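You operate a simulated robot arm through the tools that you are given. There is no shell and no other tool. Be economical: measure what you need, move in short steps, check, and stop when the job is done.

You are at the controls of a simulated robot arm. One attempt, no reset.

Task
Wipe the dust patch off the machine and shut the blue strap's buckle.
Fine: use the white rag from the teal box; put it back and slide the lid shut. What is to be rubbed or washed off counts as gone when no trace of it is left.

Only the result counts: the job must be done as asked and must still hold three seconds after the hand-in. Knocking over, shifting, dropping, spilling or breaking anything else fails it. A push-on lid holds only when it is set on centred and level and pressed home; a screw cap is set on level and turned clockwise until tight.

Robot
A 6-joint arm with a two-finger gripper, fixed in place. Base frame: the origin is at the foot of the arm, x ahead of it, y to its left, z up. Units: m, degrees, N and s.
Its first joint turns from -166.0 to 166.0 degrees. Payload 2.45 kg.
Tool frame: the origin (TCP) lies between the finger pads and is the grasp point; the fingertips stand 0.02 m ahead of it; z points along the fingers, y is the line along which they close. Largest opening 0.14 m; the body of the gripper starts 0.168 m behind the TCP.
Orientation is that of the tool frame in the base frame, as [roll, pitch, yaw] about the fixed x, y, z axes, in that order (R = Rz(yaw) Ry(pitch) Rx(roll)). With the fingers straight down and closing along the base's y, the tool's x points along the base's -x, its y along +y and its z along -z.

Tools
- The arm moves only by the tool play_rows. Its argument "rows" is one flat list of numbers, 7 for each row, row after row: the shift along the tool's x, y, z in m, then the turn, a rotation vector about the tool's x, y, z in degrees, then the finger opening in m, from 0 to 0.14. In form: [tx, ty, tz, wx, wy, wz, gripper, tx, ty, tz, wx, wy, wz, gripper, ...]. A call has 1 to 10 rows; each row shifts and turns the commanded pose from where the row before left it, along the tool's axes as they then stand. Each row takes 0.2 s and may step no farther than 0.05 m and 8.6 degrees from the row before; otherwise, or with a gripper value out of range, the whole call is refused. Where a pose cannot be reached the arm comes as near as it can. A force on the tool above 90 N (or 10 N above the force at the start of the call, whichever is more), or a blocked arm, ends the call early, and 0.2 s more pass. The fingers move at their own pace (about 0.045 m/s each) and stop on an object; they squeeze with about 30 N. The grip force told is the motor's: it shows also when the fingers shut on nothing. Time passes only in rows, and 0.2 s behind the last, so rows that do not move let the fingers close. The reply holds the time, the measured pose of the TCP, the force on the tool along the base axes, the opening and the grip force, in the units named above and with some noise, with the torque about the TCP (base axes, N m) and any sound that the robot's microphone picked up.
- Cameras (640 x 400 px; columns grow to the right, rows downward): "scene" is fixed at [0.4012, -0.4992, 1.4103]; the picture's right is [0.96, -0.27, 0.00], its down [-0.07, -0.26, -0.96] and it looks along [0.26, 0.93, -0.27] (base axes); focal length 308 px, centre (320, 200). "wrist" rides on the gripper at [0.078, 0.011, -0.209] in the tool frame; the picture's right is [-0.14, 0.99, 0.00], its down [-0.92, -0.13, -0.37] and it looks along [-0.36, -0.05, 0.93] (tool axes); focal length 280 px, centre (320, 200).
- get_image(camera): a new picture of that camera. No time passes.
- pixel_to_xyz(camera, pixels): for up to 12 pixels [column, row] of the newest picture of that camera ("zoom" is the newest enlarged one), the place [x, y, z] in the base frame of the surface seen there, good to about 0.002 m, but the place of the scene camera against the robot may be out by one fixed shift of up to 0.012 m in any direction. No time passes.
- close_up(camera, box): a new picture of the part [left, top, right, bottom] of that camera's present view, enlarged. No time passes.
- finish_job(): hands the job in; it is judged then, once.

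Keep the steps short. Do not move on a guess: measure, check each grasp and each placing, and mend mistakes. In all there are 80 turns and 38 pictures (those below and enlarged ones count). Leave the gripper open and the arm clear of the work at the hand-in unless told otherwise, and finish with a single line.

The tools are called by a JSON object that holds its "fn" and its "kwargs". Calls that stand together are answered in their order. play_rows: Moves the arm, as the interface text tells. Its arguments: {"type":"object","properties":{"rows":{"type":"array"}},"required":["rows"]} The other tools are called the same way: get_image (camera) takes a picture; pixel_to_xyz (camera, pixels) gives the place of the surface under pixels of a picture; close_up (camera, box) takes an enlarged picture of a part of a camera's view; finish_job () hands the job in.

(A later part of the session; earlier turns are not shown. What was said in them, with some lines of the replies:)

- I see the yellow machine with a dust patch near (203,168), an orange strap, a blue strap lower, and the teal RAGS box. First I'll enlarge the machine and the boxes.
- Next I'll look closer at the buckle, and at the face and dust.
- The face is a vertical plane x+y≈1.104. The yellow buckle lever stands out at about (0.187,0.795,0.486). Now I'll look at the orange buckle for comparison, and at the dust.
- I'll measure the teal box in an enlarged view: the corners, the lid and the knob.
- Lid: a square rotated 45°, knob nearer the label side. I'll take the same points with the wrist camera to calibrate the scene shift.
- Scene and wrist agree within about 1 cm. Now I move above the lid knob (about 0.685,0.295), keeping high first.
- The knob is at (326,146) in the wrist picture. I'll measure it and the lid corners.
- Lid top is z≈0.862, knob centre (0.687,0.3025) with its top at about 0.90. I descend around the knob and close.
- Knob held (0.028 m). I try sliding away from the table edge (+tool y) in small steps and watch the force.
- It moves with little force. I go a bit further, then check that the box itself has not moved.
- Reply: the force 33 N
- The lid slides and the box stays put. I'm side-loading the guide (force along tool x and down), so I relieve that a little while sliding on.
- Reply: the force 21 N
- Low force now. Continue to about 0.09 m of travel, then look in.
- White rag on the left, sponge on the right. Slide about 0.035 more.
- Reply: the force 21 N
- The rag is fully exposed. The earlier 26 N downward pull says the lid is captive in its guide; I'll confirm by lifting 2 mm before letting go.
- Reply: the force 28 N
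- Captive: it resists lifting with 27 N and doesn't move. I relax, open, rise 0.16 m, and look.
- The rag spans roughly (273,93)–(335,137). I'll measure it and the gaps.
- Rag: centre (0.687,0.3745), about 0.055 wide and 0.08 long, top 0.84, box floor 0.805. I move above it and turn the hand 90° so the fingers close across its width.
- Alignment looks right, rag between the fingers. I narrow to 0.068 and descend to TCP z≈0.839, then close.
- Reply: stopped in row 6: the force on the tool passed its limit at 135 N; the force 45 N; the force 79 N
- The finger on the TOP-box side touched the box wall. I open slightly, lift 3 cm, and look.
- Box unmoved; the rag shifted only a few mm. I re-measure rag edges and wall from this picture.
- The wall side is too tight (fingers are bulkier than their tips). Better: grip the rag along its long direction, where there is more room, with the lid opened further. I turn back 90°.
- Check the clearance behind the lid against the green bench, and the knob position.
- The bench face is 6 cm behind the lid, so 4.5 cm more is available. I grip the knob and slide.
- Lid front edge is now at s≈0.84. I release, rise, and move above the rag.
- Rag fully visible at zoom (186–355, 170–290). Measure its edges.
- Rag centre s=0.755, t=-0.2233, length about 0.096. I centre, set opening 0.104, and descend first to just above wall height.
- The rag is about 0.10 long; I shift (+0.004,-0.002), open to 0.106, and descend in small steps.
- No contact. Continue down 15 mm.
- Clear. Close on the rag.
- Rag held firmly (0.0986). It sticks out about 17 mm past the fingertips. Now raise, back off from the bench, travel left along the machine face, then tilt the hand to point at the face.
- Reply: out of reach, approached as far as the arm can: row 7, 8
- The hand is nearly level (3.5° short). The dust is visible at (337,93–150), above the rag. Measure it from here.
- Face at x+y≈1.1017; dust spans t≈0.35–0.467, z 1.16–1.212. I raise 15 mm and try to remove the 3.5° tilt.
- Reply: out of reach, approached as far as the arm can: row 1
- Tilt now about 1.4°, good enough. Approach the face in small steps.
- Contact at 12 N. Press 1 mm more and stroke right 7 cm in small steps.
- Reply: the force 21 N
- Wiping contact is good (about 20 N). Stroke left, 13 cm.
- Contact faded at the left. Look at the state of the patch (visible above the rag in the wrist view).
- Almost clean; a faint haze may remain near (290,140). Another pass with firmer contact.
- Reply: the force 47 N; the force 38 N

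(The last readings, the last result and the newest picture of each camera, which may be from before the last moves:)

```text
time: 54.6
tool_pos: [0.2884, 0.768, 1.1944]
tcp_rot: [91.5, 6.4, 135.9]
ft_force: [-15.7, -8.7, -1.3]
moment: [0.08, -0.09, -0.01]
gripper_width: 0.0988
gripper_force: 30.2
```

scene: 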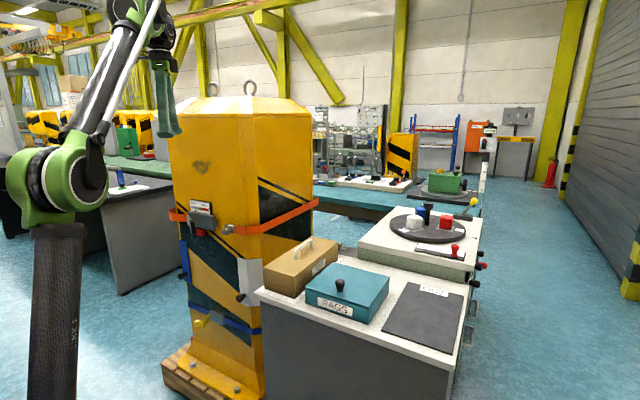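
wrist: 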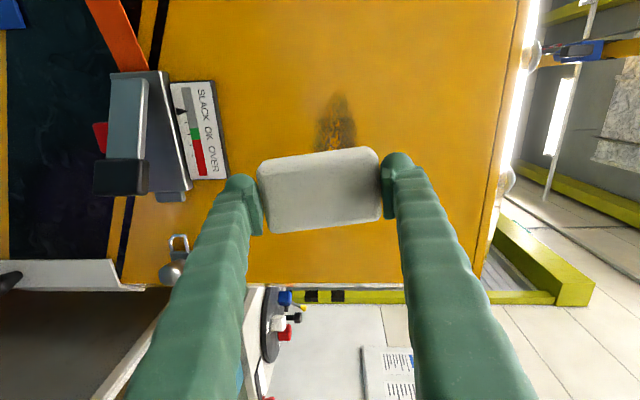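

Two firm passes done. Back off and inspect.

{"fn": "play_rows", "kwargs": {"rows": [0, 0, -0.02, 0, 0, 0, 0.05, -0.02, 0, -0.04, 0, 0, 0, 0.05, -0.02, 0, -0.04, 0, 0, 0, 0.05]}}

{"fn": "get_image", "kwargs": {"camera": "wrist"}}

{"fn": "close_up", "kwargs": {"camera": "scene", "box": [160, 130, 250, 230]}}

```text
time: 55.4
tool_pos: [0.2504, 0.6695, 1.2013]
tcp_rot: [91.5, 6.5, 136.0]
ft_force: [-0.1, 1.3, -0.2]
moment: [0.02, -0.01, -0.04]
gripper_width: 0.0987
gripper_force: 30.2
```

```text
13 pictures are left
```

wrist: 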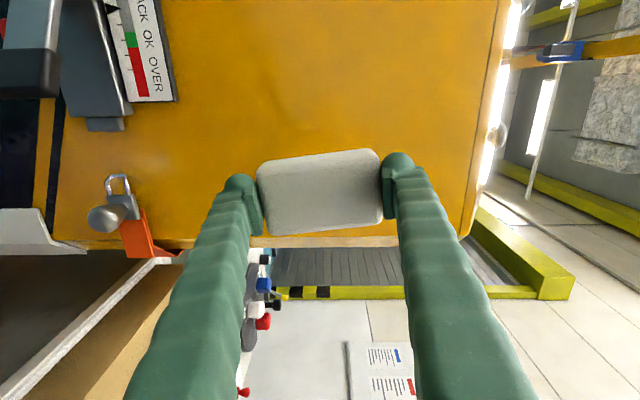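

```text
4.00 times, centred on (205, 180) of scene
```

zoom: 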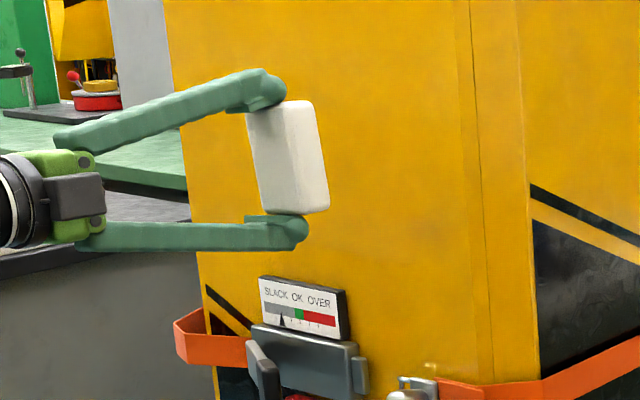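

Looks clean. One enlarged check of the patch region.

{"fn": "close_up", "kwargs": {"camera": "wrist", "box": [220, 0, 440, 150]}}

{"fn": "pixel_to_xyz", "kwargs": {"camera": "wrist", "pixels": [[320, 20], [320, 60], [320, 100], [320, 130], [270, 95], [240, 80]]}}

```text
2.67 times, centred on (330, 75) of wrist
```

zoom: 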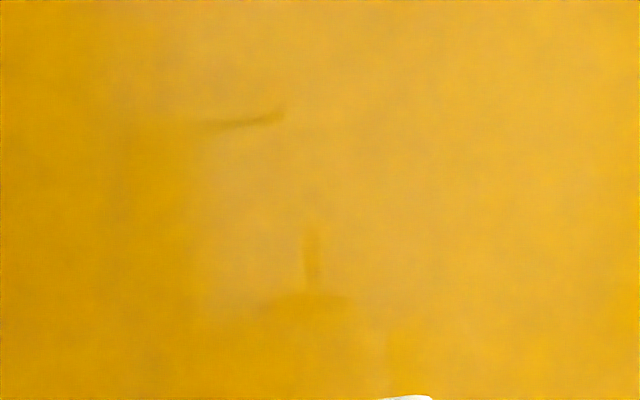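

```text
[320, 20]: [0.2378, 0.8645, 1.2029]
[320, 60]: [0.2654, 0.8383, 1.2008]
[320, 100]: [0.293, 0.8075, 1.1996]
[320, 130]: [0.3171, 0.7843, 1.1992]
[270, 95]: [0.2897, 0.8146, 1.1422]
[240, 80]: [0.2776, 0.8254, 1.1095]
```

Faint marks could be reflections. I move the hand up 0.1 and check from the scene camera.

{"fn": "play_rows", "kwargs": {"rows": [0, 0.045, -0.01, 0, 0, 0, 0.05, 0, 0.045, -0.01, 0, 0, 0, 0.05, 0, 0.03, 0, 0, 0, 0, 0.05, 0, 0, 0, 0, 0, 0, 0.05]}}

{"fn": "close_up", "kwargs": {"camera": "scene", "box": [165, 130, 245, 180]}}

{"fn": "close_up", "kwargs": {"camera": "wrist", "box": [120, 0, 400, 175]}}

```text
time: 56.4
tool_pos: [0.228, 0.6678, 1.3213]
tcp_rot: [91.4, 6.4, 136.0]
ft_force: [0.0, 0.1, -0.6]
moment: [0.01, 0.0, -0.01]
gripper_width: 0.0989
gripper_force: 30.0
```

```text
8.00 times, centred on (205, 155) of scene
```

zoom: 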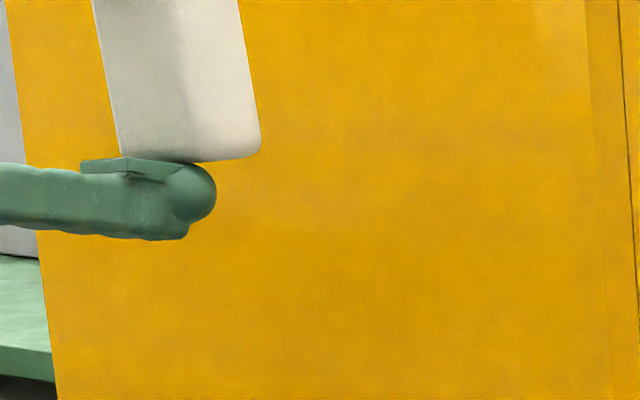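

```text
2.29 times, centred on (260, 88) of wrist
```

zoom: 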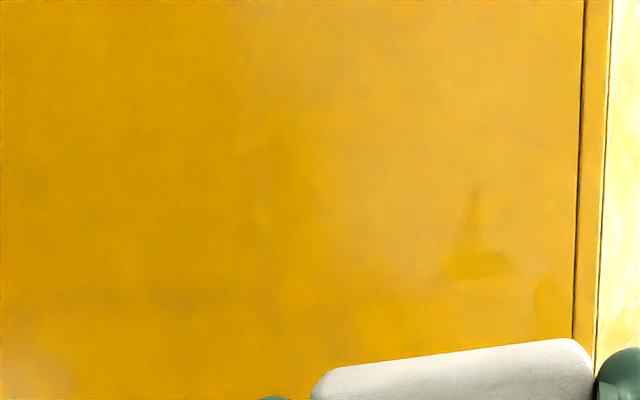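

The marks moved with the camera, so they are reflections; the patch is gone. Now tilt back to tool-down and carry the rag home.

{"fn": "play_rows", "kwargs": {"rows": [0, 0, 0, 0, 0, 6.4, 0.05, 0, 0, 0, 8.5, 0, 0, 0.05, 0, 0, 0, 8.5, 0, 0, 0.05, 0, 0, 0, 8.5, 0, 0, 0.05, 0, 0, 0, 8.5, 0, 0, 0.05, 0, 0, 0, 8.5, 0, 0, 0.05, 0, 0, 0, 8.5, 0, 0, 0.05, 0, 0, 0, 8.5, 0, 0, 0.05, 0, 0, 0, 8.5, 0, 0, 0.05, 0, 0, 0, 8.5, 0, 0, 0.05]}}

{"fn": "play_rows", "kwargs": {"rows": [0, 0, 0, 8.5, 0, 0, 0.05, 0, 0, 0, 3.6, 0, 0, 0.05, 0, 0, 0, 0, 0, 0, 0.05]}}

```text
time: 58.6
tool_pos: [0.2255, 0.6677, 1.3208]
tcp_rot: [169.7, 4.7, 136.3]
ft_force: [-0.7, -0.7, -0.2]
moment: [0.14, -0.08, 0.06]
gripper_width: 0.0987
gripper_force: 29.8
out of reach, approached as far as the arm can: row 1
```

```text
time: 59.4
tool_pos: [0.2264, 0.6683, 1.3193]
tcp_rot: [-178.4, 4.7, 136.3]
ft_force: [-0.8, -1.1, -0.1]
moment: [-0.02, 0.01, 0.03]
gripper_width: 0.0986
gripper_force: 29.5
```

Correct the residual tilt (wx -1.9, wy +4.7, wz +1.5).

{"fn": "play_rows", "kwargs": {"rows": [0, 0, 0, -1.9, 4.7, 1.5, 0.05, 0, 0, 0, 0, 0, 0, 0.05]}}

```text
time: 60.0
tool_pos: [0.2276, 0.6695, 1.3198]
tcp_rot: [179.6, 0.0, 134.7]
ft_force: [0.4, 0.6, -1.3]
moment: [-0.01, 0.0, 0.0]
gripper_width: 0.0988
gripper_force: 29.8
```

Level again. Travel back right and down.

{"fn": "play_rows", "kwargs": {"rows": [-0.0445, 0, 0.02, 0, 0, 0, 0.05, -0.0445, 0, 0.02, 0, 0, 0, 0.05, -0.0445, 0, 0.02, 0, 0, 0, 0.05, -0.0445, 0, 0.02, 0, 0, 0, 0.05, -0.0445, 0, 0.02, 0, 0, 0, 0.05, -0.0445, 0, 0.02, 0, 0, 0, 0.05, -0.0445, 0, 0.02, 0, 0, 0, 0.05, -0.0445, 0, 0.02, 0, 0, 0, 0.05, -0.0445, 0, 0.02, 0, 0, 0, 0.05, -0.0445, 0, 0.02, 0, 0, 0, 0.05]}}

{"fn": "play_rows", "kwargs": {"rows": [-0.0445, 0, 0.02, 0, 0, 0, 0.05, -0.0445, 0, 0.02, 0, 0, 0, 0.05, 0, 0.04, 0, 0, 0, 0, 0.05, 0, 0.04, 0, 0, 0, 0, 0.05, 0, 0.041, 0, 0, 0, 0, 0.05, 0, 0, 0.04, 0, 0, 0, 0.05, 0, 0, 0.04, 0, 0, 0, 0.05, 0, 0, 0.04, 0, 0, 0, 0.05, 0, 0, 0, 0, 0, 0, 0.05]}}

{"fn": "get_image", "kwargs": {"camera": "wrist"}}

```text
time: 62.2
tool_pos: [0.5381, 0.3524, 1.1206]
tcp_rot: [179.6, 0.0, 134.8]
ft_force: [0.1, -0.1, 0.0]
moment: [-0.02, -0.02, -0.02]
gripper_width: 0.0989
gripper_force: 30.1
```

```text
time: 64.2
tool_pos: [0.6893, 0.3753, 0.9596]
tcp_rot: [179.5, 0.0, 134.7]
ft_force: [0.1, 0.4, 0.0]
moment: [-0.02, 0.0, 0.0]
gripper_width: 0.0987
gripper_force: 30.1
```

```text
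8 pictures are left
```

wrist: 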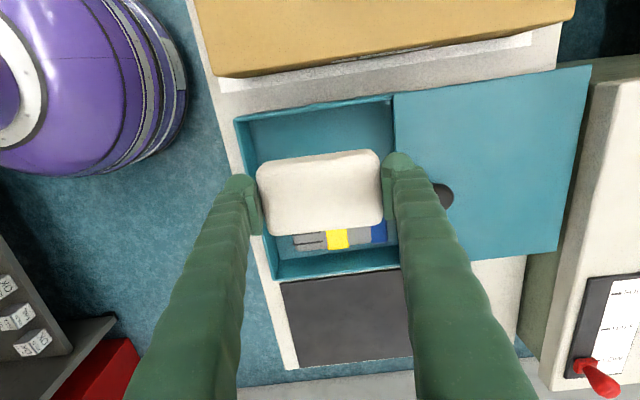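

Aligned above the box. Lower gently to TCP 0.844.

{"fn": "play_rows", "kwargs": {"rows": [0, 0.0025, 0.03, 0, 0, 0, 0.05, 0, 0, 0.03, 0, 0, 0, 0.05, 0, 0, 0.03, 0, 0, 0, 0.05, 0, 0, 0.015, 0, 0, 0, 0.05, 0, 0, 0.0085, 0, 0, 0, 0.05, 0, 0, 0, 0, 0, 0, 0.05]}}

```text
time: 65.6
tool_pos: [0.6921, 0.3785, 0.8475]
tcp_rot: [179.6, 0.0, 134.7]
ft_force: [-0.6, -0.2, -0.1]
moment: [-0.01, -0.01, 0.0]
gripper_width: 0.0989
gripper_force: 29.8
```

{"fn": "play_rows", "kwargs": {"rows": [0, 0, 0.002, 0, 0, 0, 0.05, 0, 0, 0.002, 0, 0, 0, 0.05, 0, 0, 0.002, 0, 0, 0, 0.05, 0, 0, 0, 0, 0, 0, 0.05]}}

```text
time: 66.6
tool_pos: [0.6932, 0.3793, 0.8423]
tcp_rot: [179.6, 0.0, 134.7]
ft_force: [-0.7, -0.5, -0.5]
moment: [-0.02, 0.01, -0.03]
gripper_width: 0.0987
gripper_force: 29.7
```

{"fn": "play_rows", "kwargs": {"rows": [0, 0, 0.001, 0, 0, 0, 0.05, 0, 0, 0.001, 0, 0, 0, 0.05, 0, 0, 0, 0, 0, 0, 0.05]}}

```text
time: 67.4
tool_pos: [0.6913, 0.3773, 0.8399]
tcp_rot: [179.6, 0.0, 134.7]
ft_force: [3.5, 2.8, 20.1]
moment: [-0.22, 0.95, -0.05]
gripper_width: 0.0987
gripper_force: 30.0
```

The rag is on the floor of the box (20 N). Release to 0.107, rise, and go above the knob.

{"fn": "play_rows", "kwargs": {"rows": [0, 0, 0, 0, 0, 0, 0.107, 0, 0, 0, 0, 0, 0, 0.107, 0, 0, -0.01, 0, 0, 0, 0.107, 0, 0, -0.03, 0, 0, 0, 0.107, 0, 0, -0.04, 0, 0, 0, 0.1, 0, 0, -0.045, 0, 0, 0, 0.07, -0.014, 0.039, 0, 0, 0, 0, 0.07, -0.014, 0.039, 0, 0, 0, 0, 0.07, -0.015, 0.039, 0, 0, 0, 0, 0.07, 0, 0, 0, 0, 0, 0, 0.07]}}

{"fn": "get_image", "kwargs": {"camera": "wrist"}}

{"fn": "pixel_to_xyz", "kwargs": {"camera": "wrist", "pixels": [[320, 170], [318, 165], [325, 175]]}}

```text
time: 69.6
tool_pos: [0.8062, 0.4293, 0.9661]
tcp_rot: [179.6, -0.1, 134.7]
ft_force: [-0.4, -0.4, 0.1]
moment: [0.01, -0.01, -0.02]
gripper_width: 0.0698
gripper_force: 0.0
```

```text
7 pictures are left
```

wrist: 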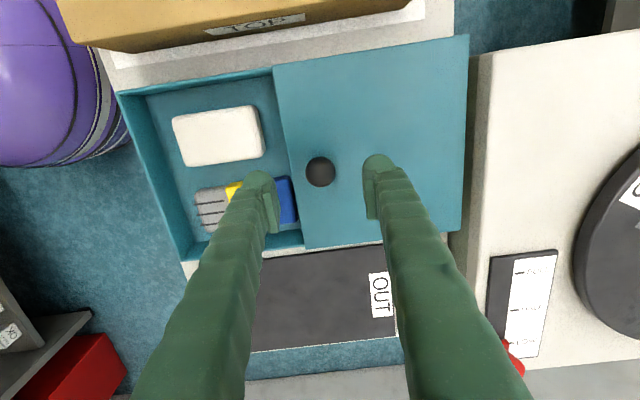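

```text
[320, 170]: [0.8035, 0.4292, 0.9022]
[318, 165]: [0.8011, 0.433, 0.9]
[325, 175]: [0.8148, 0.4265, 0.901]
```

The rag lies back in place. Knob at (0.805,0.429), under the hand. Descend, grip and slide shut (−y, about 0.17 m).

{"fn": "play_rows", "kwargs": {"rows": [0, 0, 0.03, 0, 0, 0, 0.07, 0, 0, 0.03, 0, 0, 0, 0.07, 0, 0, 0.0165, 0, 0, 0, 0.07, 0, 0, 0, 0, 0, 0, 0.01, 0, 0, 0, 0, 0, 0, 0.01, 0, 0, 0, 0, 0, 0, 0.01, 0, 0, 0, 0, 0, 0, 0.01]}}

{"fn": "play_rows", "kwargs": {"rows": [0, -0.01, 0, 0, 0, 0, 0.01, 0, -0.01, 0, 0, 0, 0, 0.01, 0, -0.01, 0, 0, 0, 0, 0.01, 0, -0.01, 0, 0, 0, 0, 0.01]}}

```text
time: 71.2
tool_pos: [0.8064, 0.4284, 0.8895]
tcp_rot: [179.6, 0.1, 134.8]
ft_force: [0.2, -0.2, -1.7]
moment: [-0.04, 0.04, -0.03]
gripper_width: 0.0283
gripper_force: 36.0
```

```text
time: 72.2
tool_pos: [0.7794, 0.4013, 0.8887]
tcp_rot: [179.5, 0.2, 134.6]
ft_force: [13.4, -13.0, 0.6]
moment: [-0.19, -0.16, -0.02]
gripper_width: 0.0282
gripper_force: 44.9
```

Relieve the side force and continue.

{"fn": "play_rows", "kwargs": {"rows": [-0.002, -0.008, 0, 0, 0, 0, 0.01, 0, -0.01, 0, 0, 0, 0, 0.01, 0, -0.01, 0, 0, 0, 0, 0.01, -0.0005, -0.01, 0, 0, 0, 0, 0.01]}}

{"fn": "play_rows", "kwargs": {"rows": [-0.0005, -0.01, 0, 0, 0, 0, 0.01, 0, -0.01, 0, 0, 0, 0, 0.01, 0, -0.01, 0, 0, 0, 0, 0.01]}}

```text
time: 73.2
tool_pos: [0.7511, 0.3727, 0.8883]
tcp_rot: [179.6, 0.0, 134.7]
ft_force: [5.5, -5.3, -0.1]
moment: [-0.03, -0.05, -0.07]
gripper_width: 0.0278
gripper_force: 45.1
```

```text
time: 74.0
tool_pos: [0.7293, 0.3531, 0.89]
tcp_rot: [179.6, 0.0, 134.7]
ft_force: [0.0, 0.5, 4.2]
moment: [0.1, 0.12, -0.04]
gripper_width: 0.0278
gripper_force: 45.0
```

{"fn": "play_rows", "kwargs": {"rows": [0, -0.01, 0, 0, 0, 0, 0.01, -0.0004, -0.01, 0, 0, 0, 0, 0.01, 0, -0.01, 0, 0, 0, 0, 0.01, -0.0003, -0.01, 0, 0, 0, 0, 0.01, 0, -0.01, 0, 0, 0, 0, 0.01, 0, -0.008, 0, 0, 0, 0, 0.01]}}

{"fn": "play_rows", "kwargs": {"rows": [0, -0.003, 0, 0, 0, 0, 0.01, 0, -0.003, 0, 0, 0, 0, 0.01]}}

```text
time: 75.4
tool_pos: [0.6886, 0.3094, 0.8892]
tcp_rot: [179.6, 0.1, 134.8]
ft_force: [-8.7, 9.1, 23.5]
moment: [0.01, -0.01, -0.05]
gripper_width: 0.028
gripper_force: 45.2
```

```text
time: 76.0
tool_pos: [0.6844, 0.306, 0.8891]
tcp_rot: [179.5, 0.1, 134.7]
ft_force: [-9.9, 11.2, 33.7]
moment: [-0.05, 0.04, 0.02]
gripper_width: 0.0278
gripper_force: 45.4
```

At the closed position. Push 2 mm more to feel the end stop, relieving vertical load.

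{"fn": "play_rows", "kwargs": {"rows": [0.0008, -0.001, -0.001, 0, 0, 0, 0.01, 0, -0.001, 0, 0, 0, 0, 0.01]}}

```text
time: 76.6
tool_pos: [0.684, 0.3055, 0.8885]
tcp_rot: [179.6, 0.2, 134.7]
ft_force: [1.2, 14.5, 20.2]
moment: [-0.12, -0.19, -0.02]
gripper_width: 0.0277
gripper_force: 44.8
```

End stop felt (about 11 N). Release, rise, and check the lid.

{"fn": "play_rows", "kwargs": {"rows": [0, 0, 0, 0, 0, 0, 0.08, 0, 0, 0, 0, 0, 0, 0.08, 0, 0, 0, 0, 0, 0, 0.08, 0, 0, -0.04, 0, 0, 0, 0.08, 0, 0, -0.04, 0, 0, 0, 0.08, 0, -0.03, -0.04, 0, 0, 0, 0.08, 0, -0.03, -0.04, 0, 0, 0, 0.08, 0, -0.03, -0.04, 0, 0, 0, 0.04, 0, -0.04, 0, 0, 0, 0, 0.0]}}

{"fn": "close_up", "kwargs": {"camera": "scene", "box": [295, 250, 405, 330]}}

```text
time: 78.6
tool_pos: [0.5915, 0.2118, 1.0896]
tcp_rot: [179.6, 0.0, 134.8]
ft_force: [-0.5, -0.7, -0.2]
moment: [-0.04, 0.05, -0.02]
gripper_width: 0.0288
gripper_force: 0.1
```

```text
5.00 times, centred on (350, 290) of scene
```

zoom: 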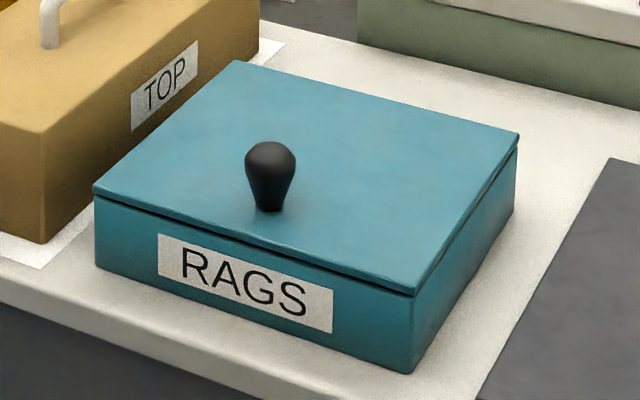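

The lid is shut exactly as at the start and the box hasn't moved. Now the buckle: its lever knob is at about s=0.70, t=0.44, z=0.476. I travel there at standoff with fingers closed.

{"fn": "play_rows", "kwargs": {"rows": [0.02, -0.034, 0, 0, 0, 0, 0, 0.02, -0.034, 0, 0, 0, 0, 0, 0.048, 0, 0.01, 0, 0, 0, 0, 0.048, 0, 0.01, 0, 0, 0, 0, 0.048, 0, 0.01, 0, 0, 0, 0, 0.048, 0, 0.01, 0, 0, 0, 0, 0.048, 0, 0.01, 0, 0, 0, 0, 0.048, 0, 0.01, 0, 0, 0, 0, 0.048, 0, 0.01, 0, 0, 0, 0, 0.048, 0, 0.01, 0, 0, 0, 0]}}

{"fn": "play_rows", "kwargs": {"rows": [0.045, 0, 0.02, 0, 0, 0, 0, 0.045, 0, 0.02, 0, 0, 0, 0, 0.045, 0, 0.02, 0, 0, 0, 0, 0.045, 0, 0.02, 0, 0, 0, 0, 0.045, 0, 0.02, 0, 0, 0, 0, 0.045, 0, 0.02, 0, 0, 0, 0, 0.02, 0, 0.045, 0, 0, 0, 0, 0, 0, 0.048, 0, 0, 0, 0, 0, 0, 0.048, 0, 0, 0, 0, 0, 0, 0.048, 0, 0, 0, 0]}}

{"fn": "play_rows", "kwargs": {"rows": [0, 0, 0.04, 0, 0, 0, 0, 0, 0, 0.04, 0, 0, 0, 0, 0, 0, 0.03, 0, 0, 0, 0, 0, 0, 0, -8.5, 0, 0, 0, 0, 0, 0, -8.5, 0, 0, 0, 0, 0, 0, -8.5, 0, 0, 0, 0, 0, 0, -8.5, 0, 0, 0, 0, 0, 0, -8.5, 0, 0, 0, 0, 0, 0, -2.5, 0, 0, 0, 0, 0, 0, 0, 0, 0, 0]}}

{"fn": "get_image", "kwargs": {"camera": "wrist"}}

```text
time: 80.8
tool_pos: [0.2443, 0.4656, 1.0079]
tcp_rot: [179.6, 0.0, 134.7]
ft_force: [0.6, 0.3, -0.1]
moment: [0.01, 0.02, -0.04]
gripper_width: 0.0
gripper_force: 29.3
```

```text
time: 83.0
tool_pos: [0.0414, 0.6736, 0.6973]
tcp_rot: [179.6, 0.1, 134.7]
ft_force: [0.2, 0.3, -0.5]
moment: [0.0, 0.02, 0.0]
gripper_width: 0.0
gripper_force: 29.6
```

```text
time: 85.2
tool_pos: [0.0427, 0.6738, 0.5891]
tcp_rot: [134.5, 0.0, 134.7]
ft_force: [0.4, -0.5, -0.3]
moment: [0.0, -0.01, 0.01]
gripper_width: 0.0
gripper_force: 29.9
```

```text
5 pictures are left
```

wrist: 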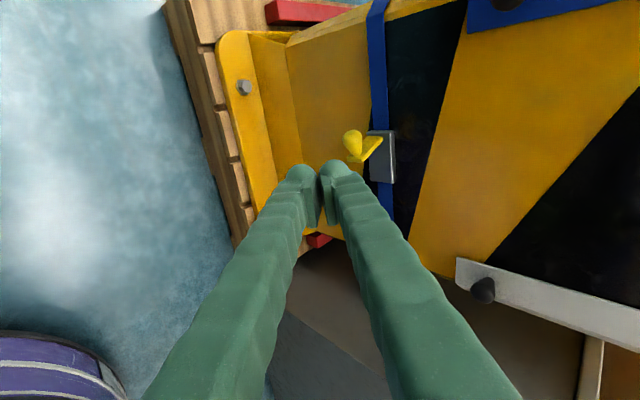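

Clear view: knob at (352,142), lever plate to (375,145), buckle plate cols 367–396, rows 130–183. Measure.

{"fn": "pixel_to_xyz", "kwargs": {"camera": "wrist", "pixels": [[352, 137], [352, 145], [356, 155], [372, 147], [380, 140], [372, 133], [390, 133], [385, 180], [370, 180], [385, 160], [400, 160], [378, 115]]}}

{"fn": "close_up", "kwargs": {"camera": "wrist", "box": [310, 100, 430, 210]}}

```text
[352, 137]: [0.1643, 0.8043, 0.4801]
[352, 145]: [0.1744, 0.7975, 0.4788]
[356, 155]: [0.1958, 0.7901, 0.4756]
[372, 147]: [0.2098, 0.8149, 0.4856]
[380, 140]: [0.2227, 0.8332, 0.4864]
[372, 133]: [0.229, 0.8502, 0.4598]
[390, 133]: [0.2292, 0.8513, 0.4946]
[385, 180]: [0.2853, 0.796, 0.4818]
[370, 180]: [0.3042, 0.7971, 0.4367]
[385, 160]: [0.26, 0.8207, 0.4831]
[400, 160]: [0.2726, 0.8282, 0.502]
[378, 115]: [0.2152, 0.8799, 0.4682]
```

```text
3.64 times, centred on (370, 155) of wrist
```

zoom: 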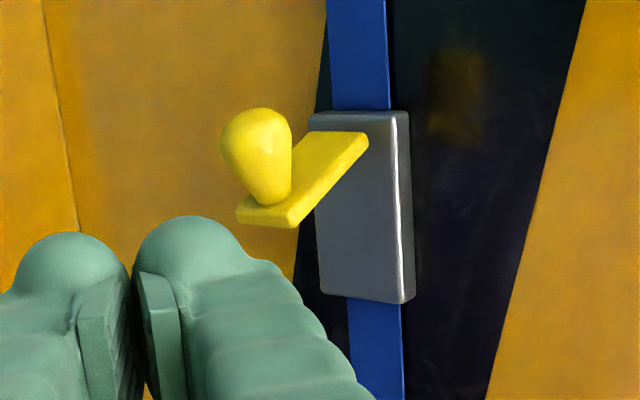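

The lever hinges at the plate's left end (t≈0.435, s≈0.764) and folds right onto the plate, knob ending outward. I place the closed fingers just left of the knob.

{"fn": "play_rows", "kwargs": {"rows": [0.041, 0, 0, 0, 0, 0, 0, 0, 0.025, 0.01, 0, 0, 0, 0, 0, 0.024, 0.01, 0, 0, 0, 0, 0, 0, 0.045, 0, 0, 0, 0, 0, 0, 0.045, 0, 0, 0, 0, 0, 0, 0.045, 0, 0, 0, 0, 0, 0, 0.0425, 0, 0, 0, 0, 0, 0, 0, 0, 0, 0, 0]}}

{"fn": "close_up", "kwargs": {"camera": "wrist", "box": [220, 80, 440, 260]}}

```text
time: 87.0
tool_pos: [0.1387, 0.8269, 0.481]
tcp_rot: [134.6, 0.0, 134.7]
ft_force: [0.0, 0.3, 0.6]
moment: [-0.01, -0.02, -0.01]
gripper_width: 0.0
gripper_force: 29.7
```

```text
2.22 times, centred on (330, 170) of wrist
```

zoom: 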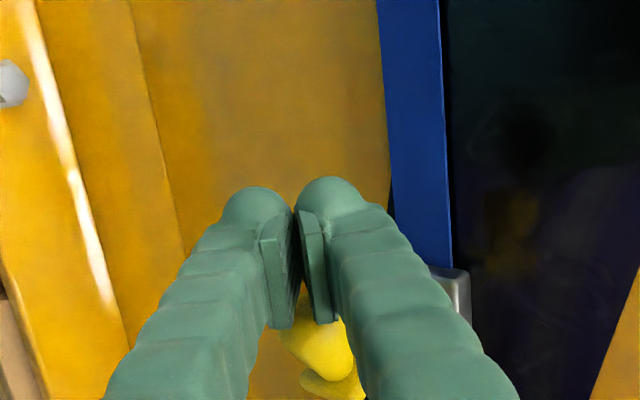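

Fingers are left of the knob. Push right (−x) in small steps.

{"fn": "play_rows", "kwargs": {"rows": [-0.01, 0, 0, 0, 0, 0, 0, -0.01, 0, 0, 0, 0, 0, 0, -0.008, 0, 0, 0, 0, 0, 0, -0.008, 0, 0, 0, 0, 0, 0]}}

```text
time: 88.0
tool_pos: [0.1636, 0.7999, 0.485]
tcp_rot: [134.6, -0.2, 134.7]
ft_force: [-0.2, 0.7, 0.4]
moment: [-0.01, 0.01, -0.02]
gripper_width: 0.0
gripper_force: 28.9
```

{"fn": "play_rows", "kwargs": {"rows": [-0.01, 0, 0, 0, 0, 0, 0, -0.01, 0, 0, 0, 0, 0, 0, -0.009, 0, 0, 0, 0, 0, 0, -0.008, 0, 0, 0, 0, 0, 0]}}

{"fn": "close_up", "kwargs": {"camera": "wrist", "box": [220, 80, 440, 260]}}

```text
time: 89.0
tool_pos: [0.1895, 0.7749, 0.4848]
tcp_rot: [134.6, 0.1, 134.6]
ft_force: [-0.1, 0.0, -0.1]
moment: [-0.02, -0.01, -0.01]
gripper_width: 0.0001
gripper_force: 29.8
```

```text
2.22 times, centred on (330, 170) of wrist
```

zoom: 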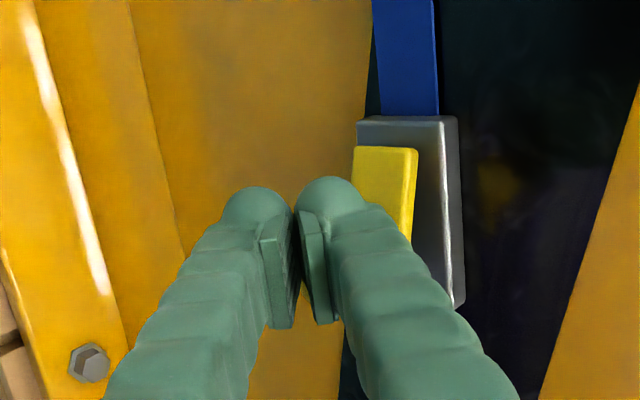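

The lever has folded over the plate. Retreat, shift right over the knob, and press it home from the front.

{"fn": "play_rows", "kwargs": {"rows": [0, -0.02, -0.02, 0, 0, 0, 0, 0, -0.018, -0.018, 0, 0, 0, 0, -0.023, 0, 0, 0, 0, 0, 0, -0.023, 0, 0, 0, 0, 0, 0, 0, 0.014, 0.014, 0, 0, 0, 0, 0, 0.007, 0.007, 0, 0, 0, 0, 0, 0, 0, 0, 0, 0, 0]}}

{"fn": "play_rows", "kwargs": {"rows": [0, 0.004, 0.004, 0, 0, 0, 0, 0, 0.004, 0.004, 0, 0, 0, 0, 0, 0.003, 0.003, 0, 0, 0, 0, 0, 0.003, 0.003, 0, 0, 0, 0]}}

```text
time: 90.6
tool_pos: [0.2034, 0.7254, 0.4843]
tcp_rot: [134.6, 0.1, 134.7]
ft_force: [0.0, -0.5, 0.0]
moment: [0.0, -0.01, 0.01]
gripper_width: 0.0003
gripper_force: 29.0
```

```text
time: 91.6
tool_pos: [0.2184, 0.739, 0.4847]
tcp_rot: [134.5, 0.0, 134.7]
ft_force: [0.9, -0.8, 0.3]
moment: [-0.03, -0.04, 0.0]
gripper_width: 0.0
gripper_force: 28.9
```

{"fn": "play_rows", "kwargs": {"rows": [0, 0.003, 0.003, 0, 0, 0, 0, 0, 0.003, 0.003, 0, 0, 0, 0, 0, 0.003, 0.003, 0, 0, 0, 0, 0, 0.002, 0.002, 0, 0, 0, 0]}}

```text
time: 92.6
tool_pos: [0.2314, 0.7444, 0.4854]
tcp_rot: [134.6, 0.2, 134.4]
ft_force: [2.2, -81.1, 28.5]
moment: [0.15, -0.69, 0.11]
gripper_width: 0.0001
gripper_force: 29.5
```

Firm contact, 81 N at s=0.69. Back off a little and look.

{"fn": "play_rows", "kwargs": {"rows": [0, -0.02, -0.02, 0, 0, 0, 0, 0, -0.03, -0.03, 0, 0, 0, 0, 0, -0.03, -0.03, 0, 0, 0, 0, 0, 0, 0, 0, 0, 0, 0]}}

{"fn": "close_up", "kwargs": {"camera": "wrist", "box": [300, 40, 460, 200]}}

{"fn": "pixel_to_xyz", "kwargs": {"camera": "zoom", "pixels": [[300, 150], [320, 200], [340, 150], [280, 200], [350, 250], [300, 250], [260, 250], [380, 200], [240, 200], [320, 120], [360, 120], [300, 300]]}}

```text
time: 93.6
tool_pos: [0.148, 0.6784, 0.4978]
tcp_rot: [134.8, 0.0, 134.7]
ft_force: [0.4, 0.7, 1.2]
moment: [-0.01, 0.01, -0.03]
gripper_width: 0.0
gripper_force: 29.6
out of reach, approached as far as the arm can: row 3
```

```text
2.50 times, centred on (380, 120) of wrist
```

zoom: 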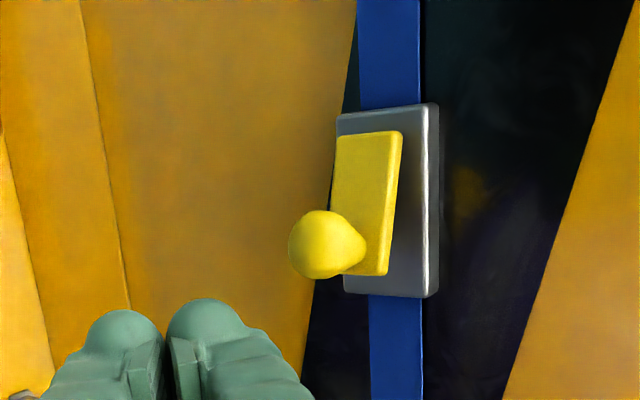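

```text
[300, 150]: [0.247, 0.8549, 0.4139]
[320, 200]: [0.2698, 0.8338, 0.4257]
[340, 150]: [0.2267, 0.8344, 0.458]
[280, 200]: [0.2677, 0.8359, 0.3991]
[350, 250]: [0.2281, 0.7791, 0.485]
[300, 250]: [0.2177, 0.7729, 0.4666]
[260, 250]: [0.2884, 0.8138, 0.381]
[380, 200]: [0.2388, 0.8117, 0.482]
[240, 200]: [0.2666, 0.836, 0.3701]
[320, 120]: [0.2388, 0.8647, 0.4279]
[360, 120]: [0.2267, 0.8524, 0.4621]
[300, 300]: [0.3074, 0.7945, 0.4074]
```

Measure whether the lever lies flush with the plate.

{"fn": "pixel_to_xyz", "kwargs": {"camera": "zoom", "pixels": [[385, 145], [380, 170], [376, 220], [374, 245], [380, 265], [415, 130], [412, 200], [410, 270], [350, 160], [345, 195], [318, 240], [365, 260]]}}

```text
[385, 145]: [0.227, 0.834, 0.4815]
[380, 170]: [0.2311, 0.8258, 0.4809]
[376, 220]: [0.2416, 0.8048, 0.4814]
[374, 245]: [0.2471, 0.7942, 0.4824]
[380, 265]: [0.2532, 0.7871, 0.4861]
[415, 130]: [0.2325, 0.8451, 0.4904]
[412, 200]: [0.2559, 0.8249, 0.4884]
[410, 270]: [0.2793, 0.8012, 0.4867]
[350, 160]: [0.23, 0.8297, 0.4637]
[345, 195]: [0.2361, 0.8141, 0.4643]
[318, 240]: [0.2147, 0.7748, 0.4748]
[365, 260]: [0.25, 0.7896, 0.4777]
```

The lever is still about 16° short of flush; I pressed on the knob's flank. Re-aim at the knob centre (t≈0.388, z≈0.48) and press again.

{"fn": "play_rows", "kwargs": {"rows": [0.013, 0, 0, 0, 0, 0, 0, 0, 0.0215, 0.0315, 0, 0, 0, 0, 0, 0.0215, 0.0315, 0, 0, 0, 0, 0, 0, 0, 0, 0, 0, 0]}}

```text
time: 94.6
tool_pos: [0.1922, 0.743, 0.4855]
tcp_rot: [134.6, 0.1, 134.6]
ft_force: [0.3, -0.1, -0.1]
moment: [0.01, 0.0, 0.0]
gripper_width: 0.0005
gripper_force: 29.4
```

{"fn": "play_rows", "kwargs": {"rows": [0, 0.003, 0.003, 0, 0, 0, 0, -0.0005, 0.002, 0.002, 0, 0, 0, 0, -0.001, 0.002, 0.002, 0, 0, 0, 0, -0.001, 0.002, 0.002, 0, 0, 0, 0]}}

```text
time: 95.6
tool_pos: [0.2041, 0.7481, 0.4863]
tcp_rot: [134.6, 0.0, 134.7]
ft_force: [-1.0, -0.6, 0.1]
moment: [0.01, -0.01, 0.01]
gripper_width: 0.0
gripper_force: 29.3
```

{"fn": "play_rows", "kwargs": {"rows": [-0.001, 0.002, 0.002, 0, 0, 0, 0, -0.001, 0.002, 0.002, 0, 0, 0, 0, -0.001, 0.002, 0.002, 0, 0, 0, 0, -0.001, 0.0015, 0.0015, 0, 0, 0, 0]}}

```text
time: 96.6
tool_pos: [0.2147, 0.7539, 0.4856]
tcp_rot: [134.6, 0.0, 134.7]
ft_force: [-1.1, -12.6, 9.4]
moment: [0.11, -0.12, -0.06]
gripper_width: 0.0
gripper_force: 29.7
```

Contact. Keep pressing.

{"fn": "play_rows", "kwargs": {"rows": [-0.0005, 0.0015, 0.0015, 0, 0, 0, 0, -0.0005, 0.0015, 0.0015, 0, 0, 0, 0, -0.0005, 0.0015, 0.0015, 0, 0, 0, 0]}}

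```text
time: 97.4
tool_pos: [0.2195, 0.7567, 0.4843]
tcp_rot: [134.5, -0.1, 134.7]
ft_force: [0.7, -0.1, 0.5]
moment: [0.0, 0.01, 0.02]
gripper_width: 0.0
gripper_force: 29.5
```

Force dropped: the lever moved on. Continue until it stops.

{"fn": "play_rows", "kwargs": {"rows": [-0.0005, 0.002, 0.002, 0, 0, 0, 0, -0.0005, 0.002, 0.002, 0, 0, 0, 0, -0.0005, 0.002, 0.002, 0, 0, 0, 0]}}

```text
time: 98.2
tool_pos: [0.2237, 0.7585, 0.4858]
tcp_rot: [134.6, 0.0, 134.6]
ft_force: [-39.8, -48.9, -0.1]
moment: [-0.78, -0.3, 0.22]
gripper_width: 0.0
gripper_force: 29.5
```

Now a square 63 N stop at s=0.6945, which matches the fully folded position. One slightly firmer press, then retreat and look.

{"fn": "play_rows", "kwargs": {"rows": [0, 0.0007, 0.0007, 0, 0, 0, 0]}}

{"fn": "play_rows", "kwargs": {"rows": [0, -0.02, -0.02, 0, 0, 0, 0, 0, -0.025, -0.025, 0, 0, 0, 0, -0.02, -0.02, -0.03, 0, 0, 0, 0, 0, 0, 0, 0, 0, 0, 0]}}

{"fn": "close_up", "kwargs": {"camera": "wrist", "box": [300, 40, 460, 200]}}

{"fn": "pixel_to_xyz", "kwargs": {"camera": "zoom", "pixels": [[385, 115], [380, 130], [380, 150], [380, 175], [380, 200], [380, 225], [370, 115], [370, 140], [370, 165], [370, 190], [370, 215], [410, 150]]}}

```text
time: 98.7
tool_pos: [0.2245, 0.7589, 0.4856]
tcp_rot: [134.8, 0.1, 134.7]
ft_force: [-54.3, -31.3, 23.6]
moment: [-0.2, -0.43, 0.63]
gripper_width: 0.0001
gripper_force: 29.3
stopped in row 1: the force on the tool passed its limit at 94 N (the readings are from after the stop); the commanded pose is now the measured one
```

```text
time: 99.7
tool_pos: [0.1702, 0.6786, 0.4954]
tcp_rot: [135.0, 0.1, 134.5]
ft_force: [1.0, 0.3, -0.6]
moment: [0.03, 0.0, -0.01]
gripper_width: 0.0001
gripper_force: 29.8
out of reach, approached as far as the arm can: row 3
```

```text
2.50 times, centred on (380, 120) of wrist
```

zoom: 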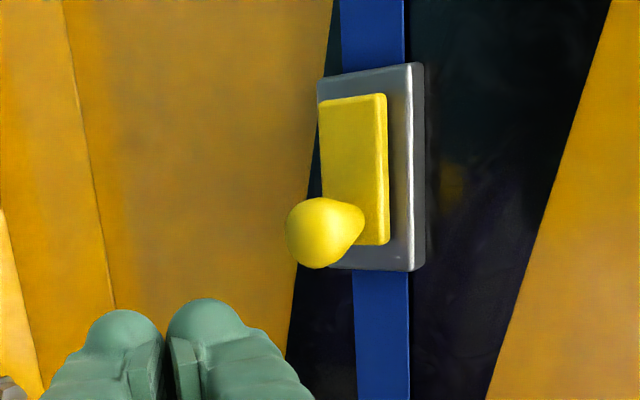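

```text
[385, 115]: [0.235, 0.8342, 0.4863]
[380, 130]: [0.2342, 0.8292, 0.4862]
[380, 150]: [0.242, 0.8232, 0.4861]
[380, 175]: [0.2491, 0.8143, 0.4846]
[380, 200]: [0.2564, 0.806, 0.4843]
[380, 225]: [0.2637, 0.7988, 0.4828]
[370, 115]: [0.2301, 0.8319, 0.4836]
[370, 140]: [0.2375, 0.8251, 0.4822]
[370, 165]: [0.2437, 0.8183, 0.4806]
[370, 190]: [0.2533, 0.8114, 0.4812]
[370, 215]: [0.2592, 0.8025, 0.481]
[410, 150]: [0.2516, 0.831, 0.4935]
```

The lever is now flush and parallel to the plate (s=0.751 along its length): buckle shut. Retreat up and away, opening the gripper.

{"fn": "play_rows", "kwargs": {"rows": [0, 0.01, -0.03, 0, 0, 0, 0, 0, 0.02, -0.04, 0, 0, 0, 0, 0, 0.01, -0.045, 0, 0, 0, 0.1, 0, 0, -0.045, 0, 0, 0, 0.1, 0, 0, -0.045, 0, 0, 0, 0.1, 0, 0, 0, 0, 0, 0, 0.1, 0, 0, 0, 0, 0, 0, 0.1]}}

{"fn": "get_image", "kwargs": {"camera": "scene"}}

```text
time: 101.3
tool_pos: [0.0873, 0.5965, 0.6633]
tcp_rot: [134.8, 0.0, 134.7]
ft_force: [0.3, -0.5, 0.3]
moment: [0.0, -0.02, -0.04]
gripper_width: 0.0999
gripper_force: 0.0
```

```text
refused: no pictures are left
```

The patch is clean, the rag is back in the box with the lid shut, the buckle is shut, and the arm is clear with the gripper open. Handing in.

{"fn": "finish_job", "kwargs": {}}

```text
The job is handed in.
```

The dust patch is wiped off, the white rag is back in the teal box with the lid slid shut, and the blue strap's buckle is closed with its lever flush; I could not take a last overall picture because the picture limit was used up.
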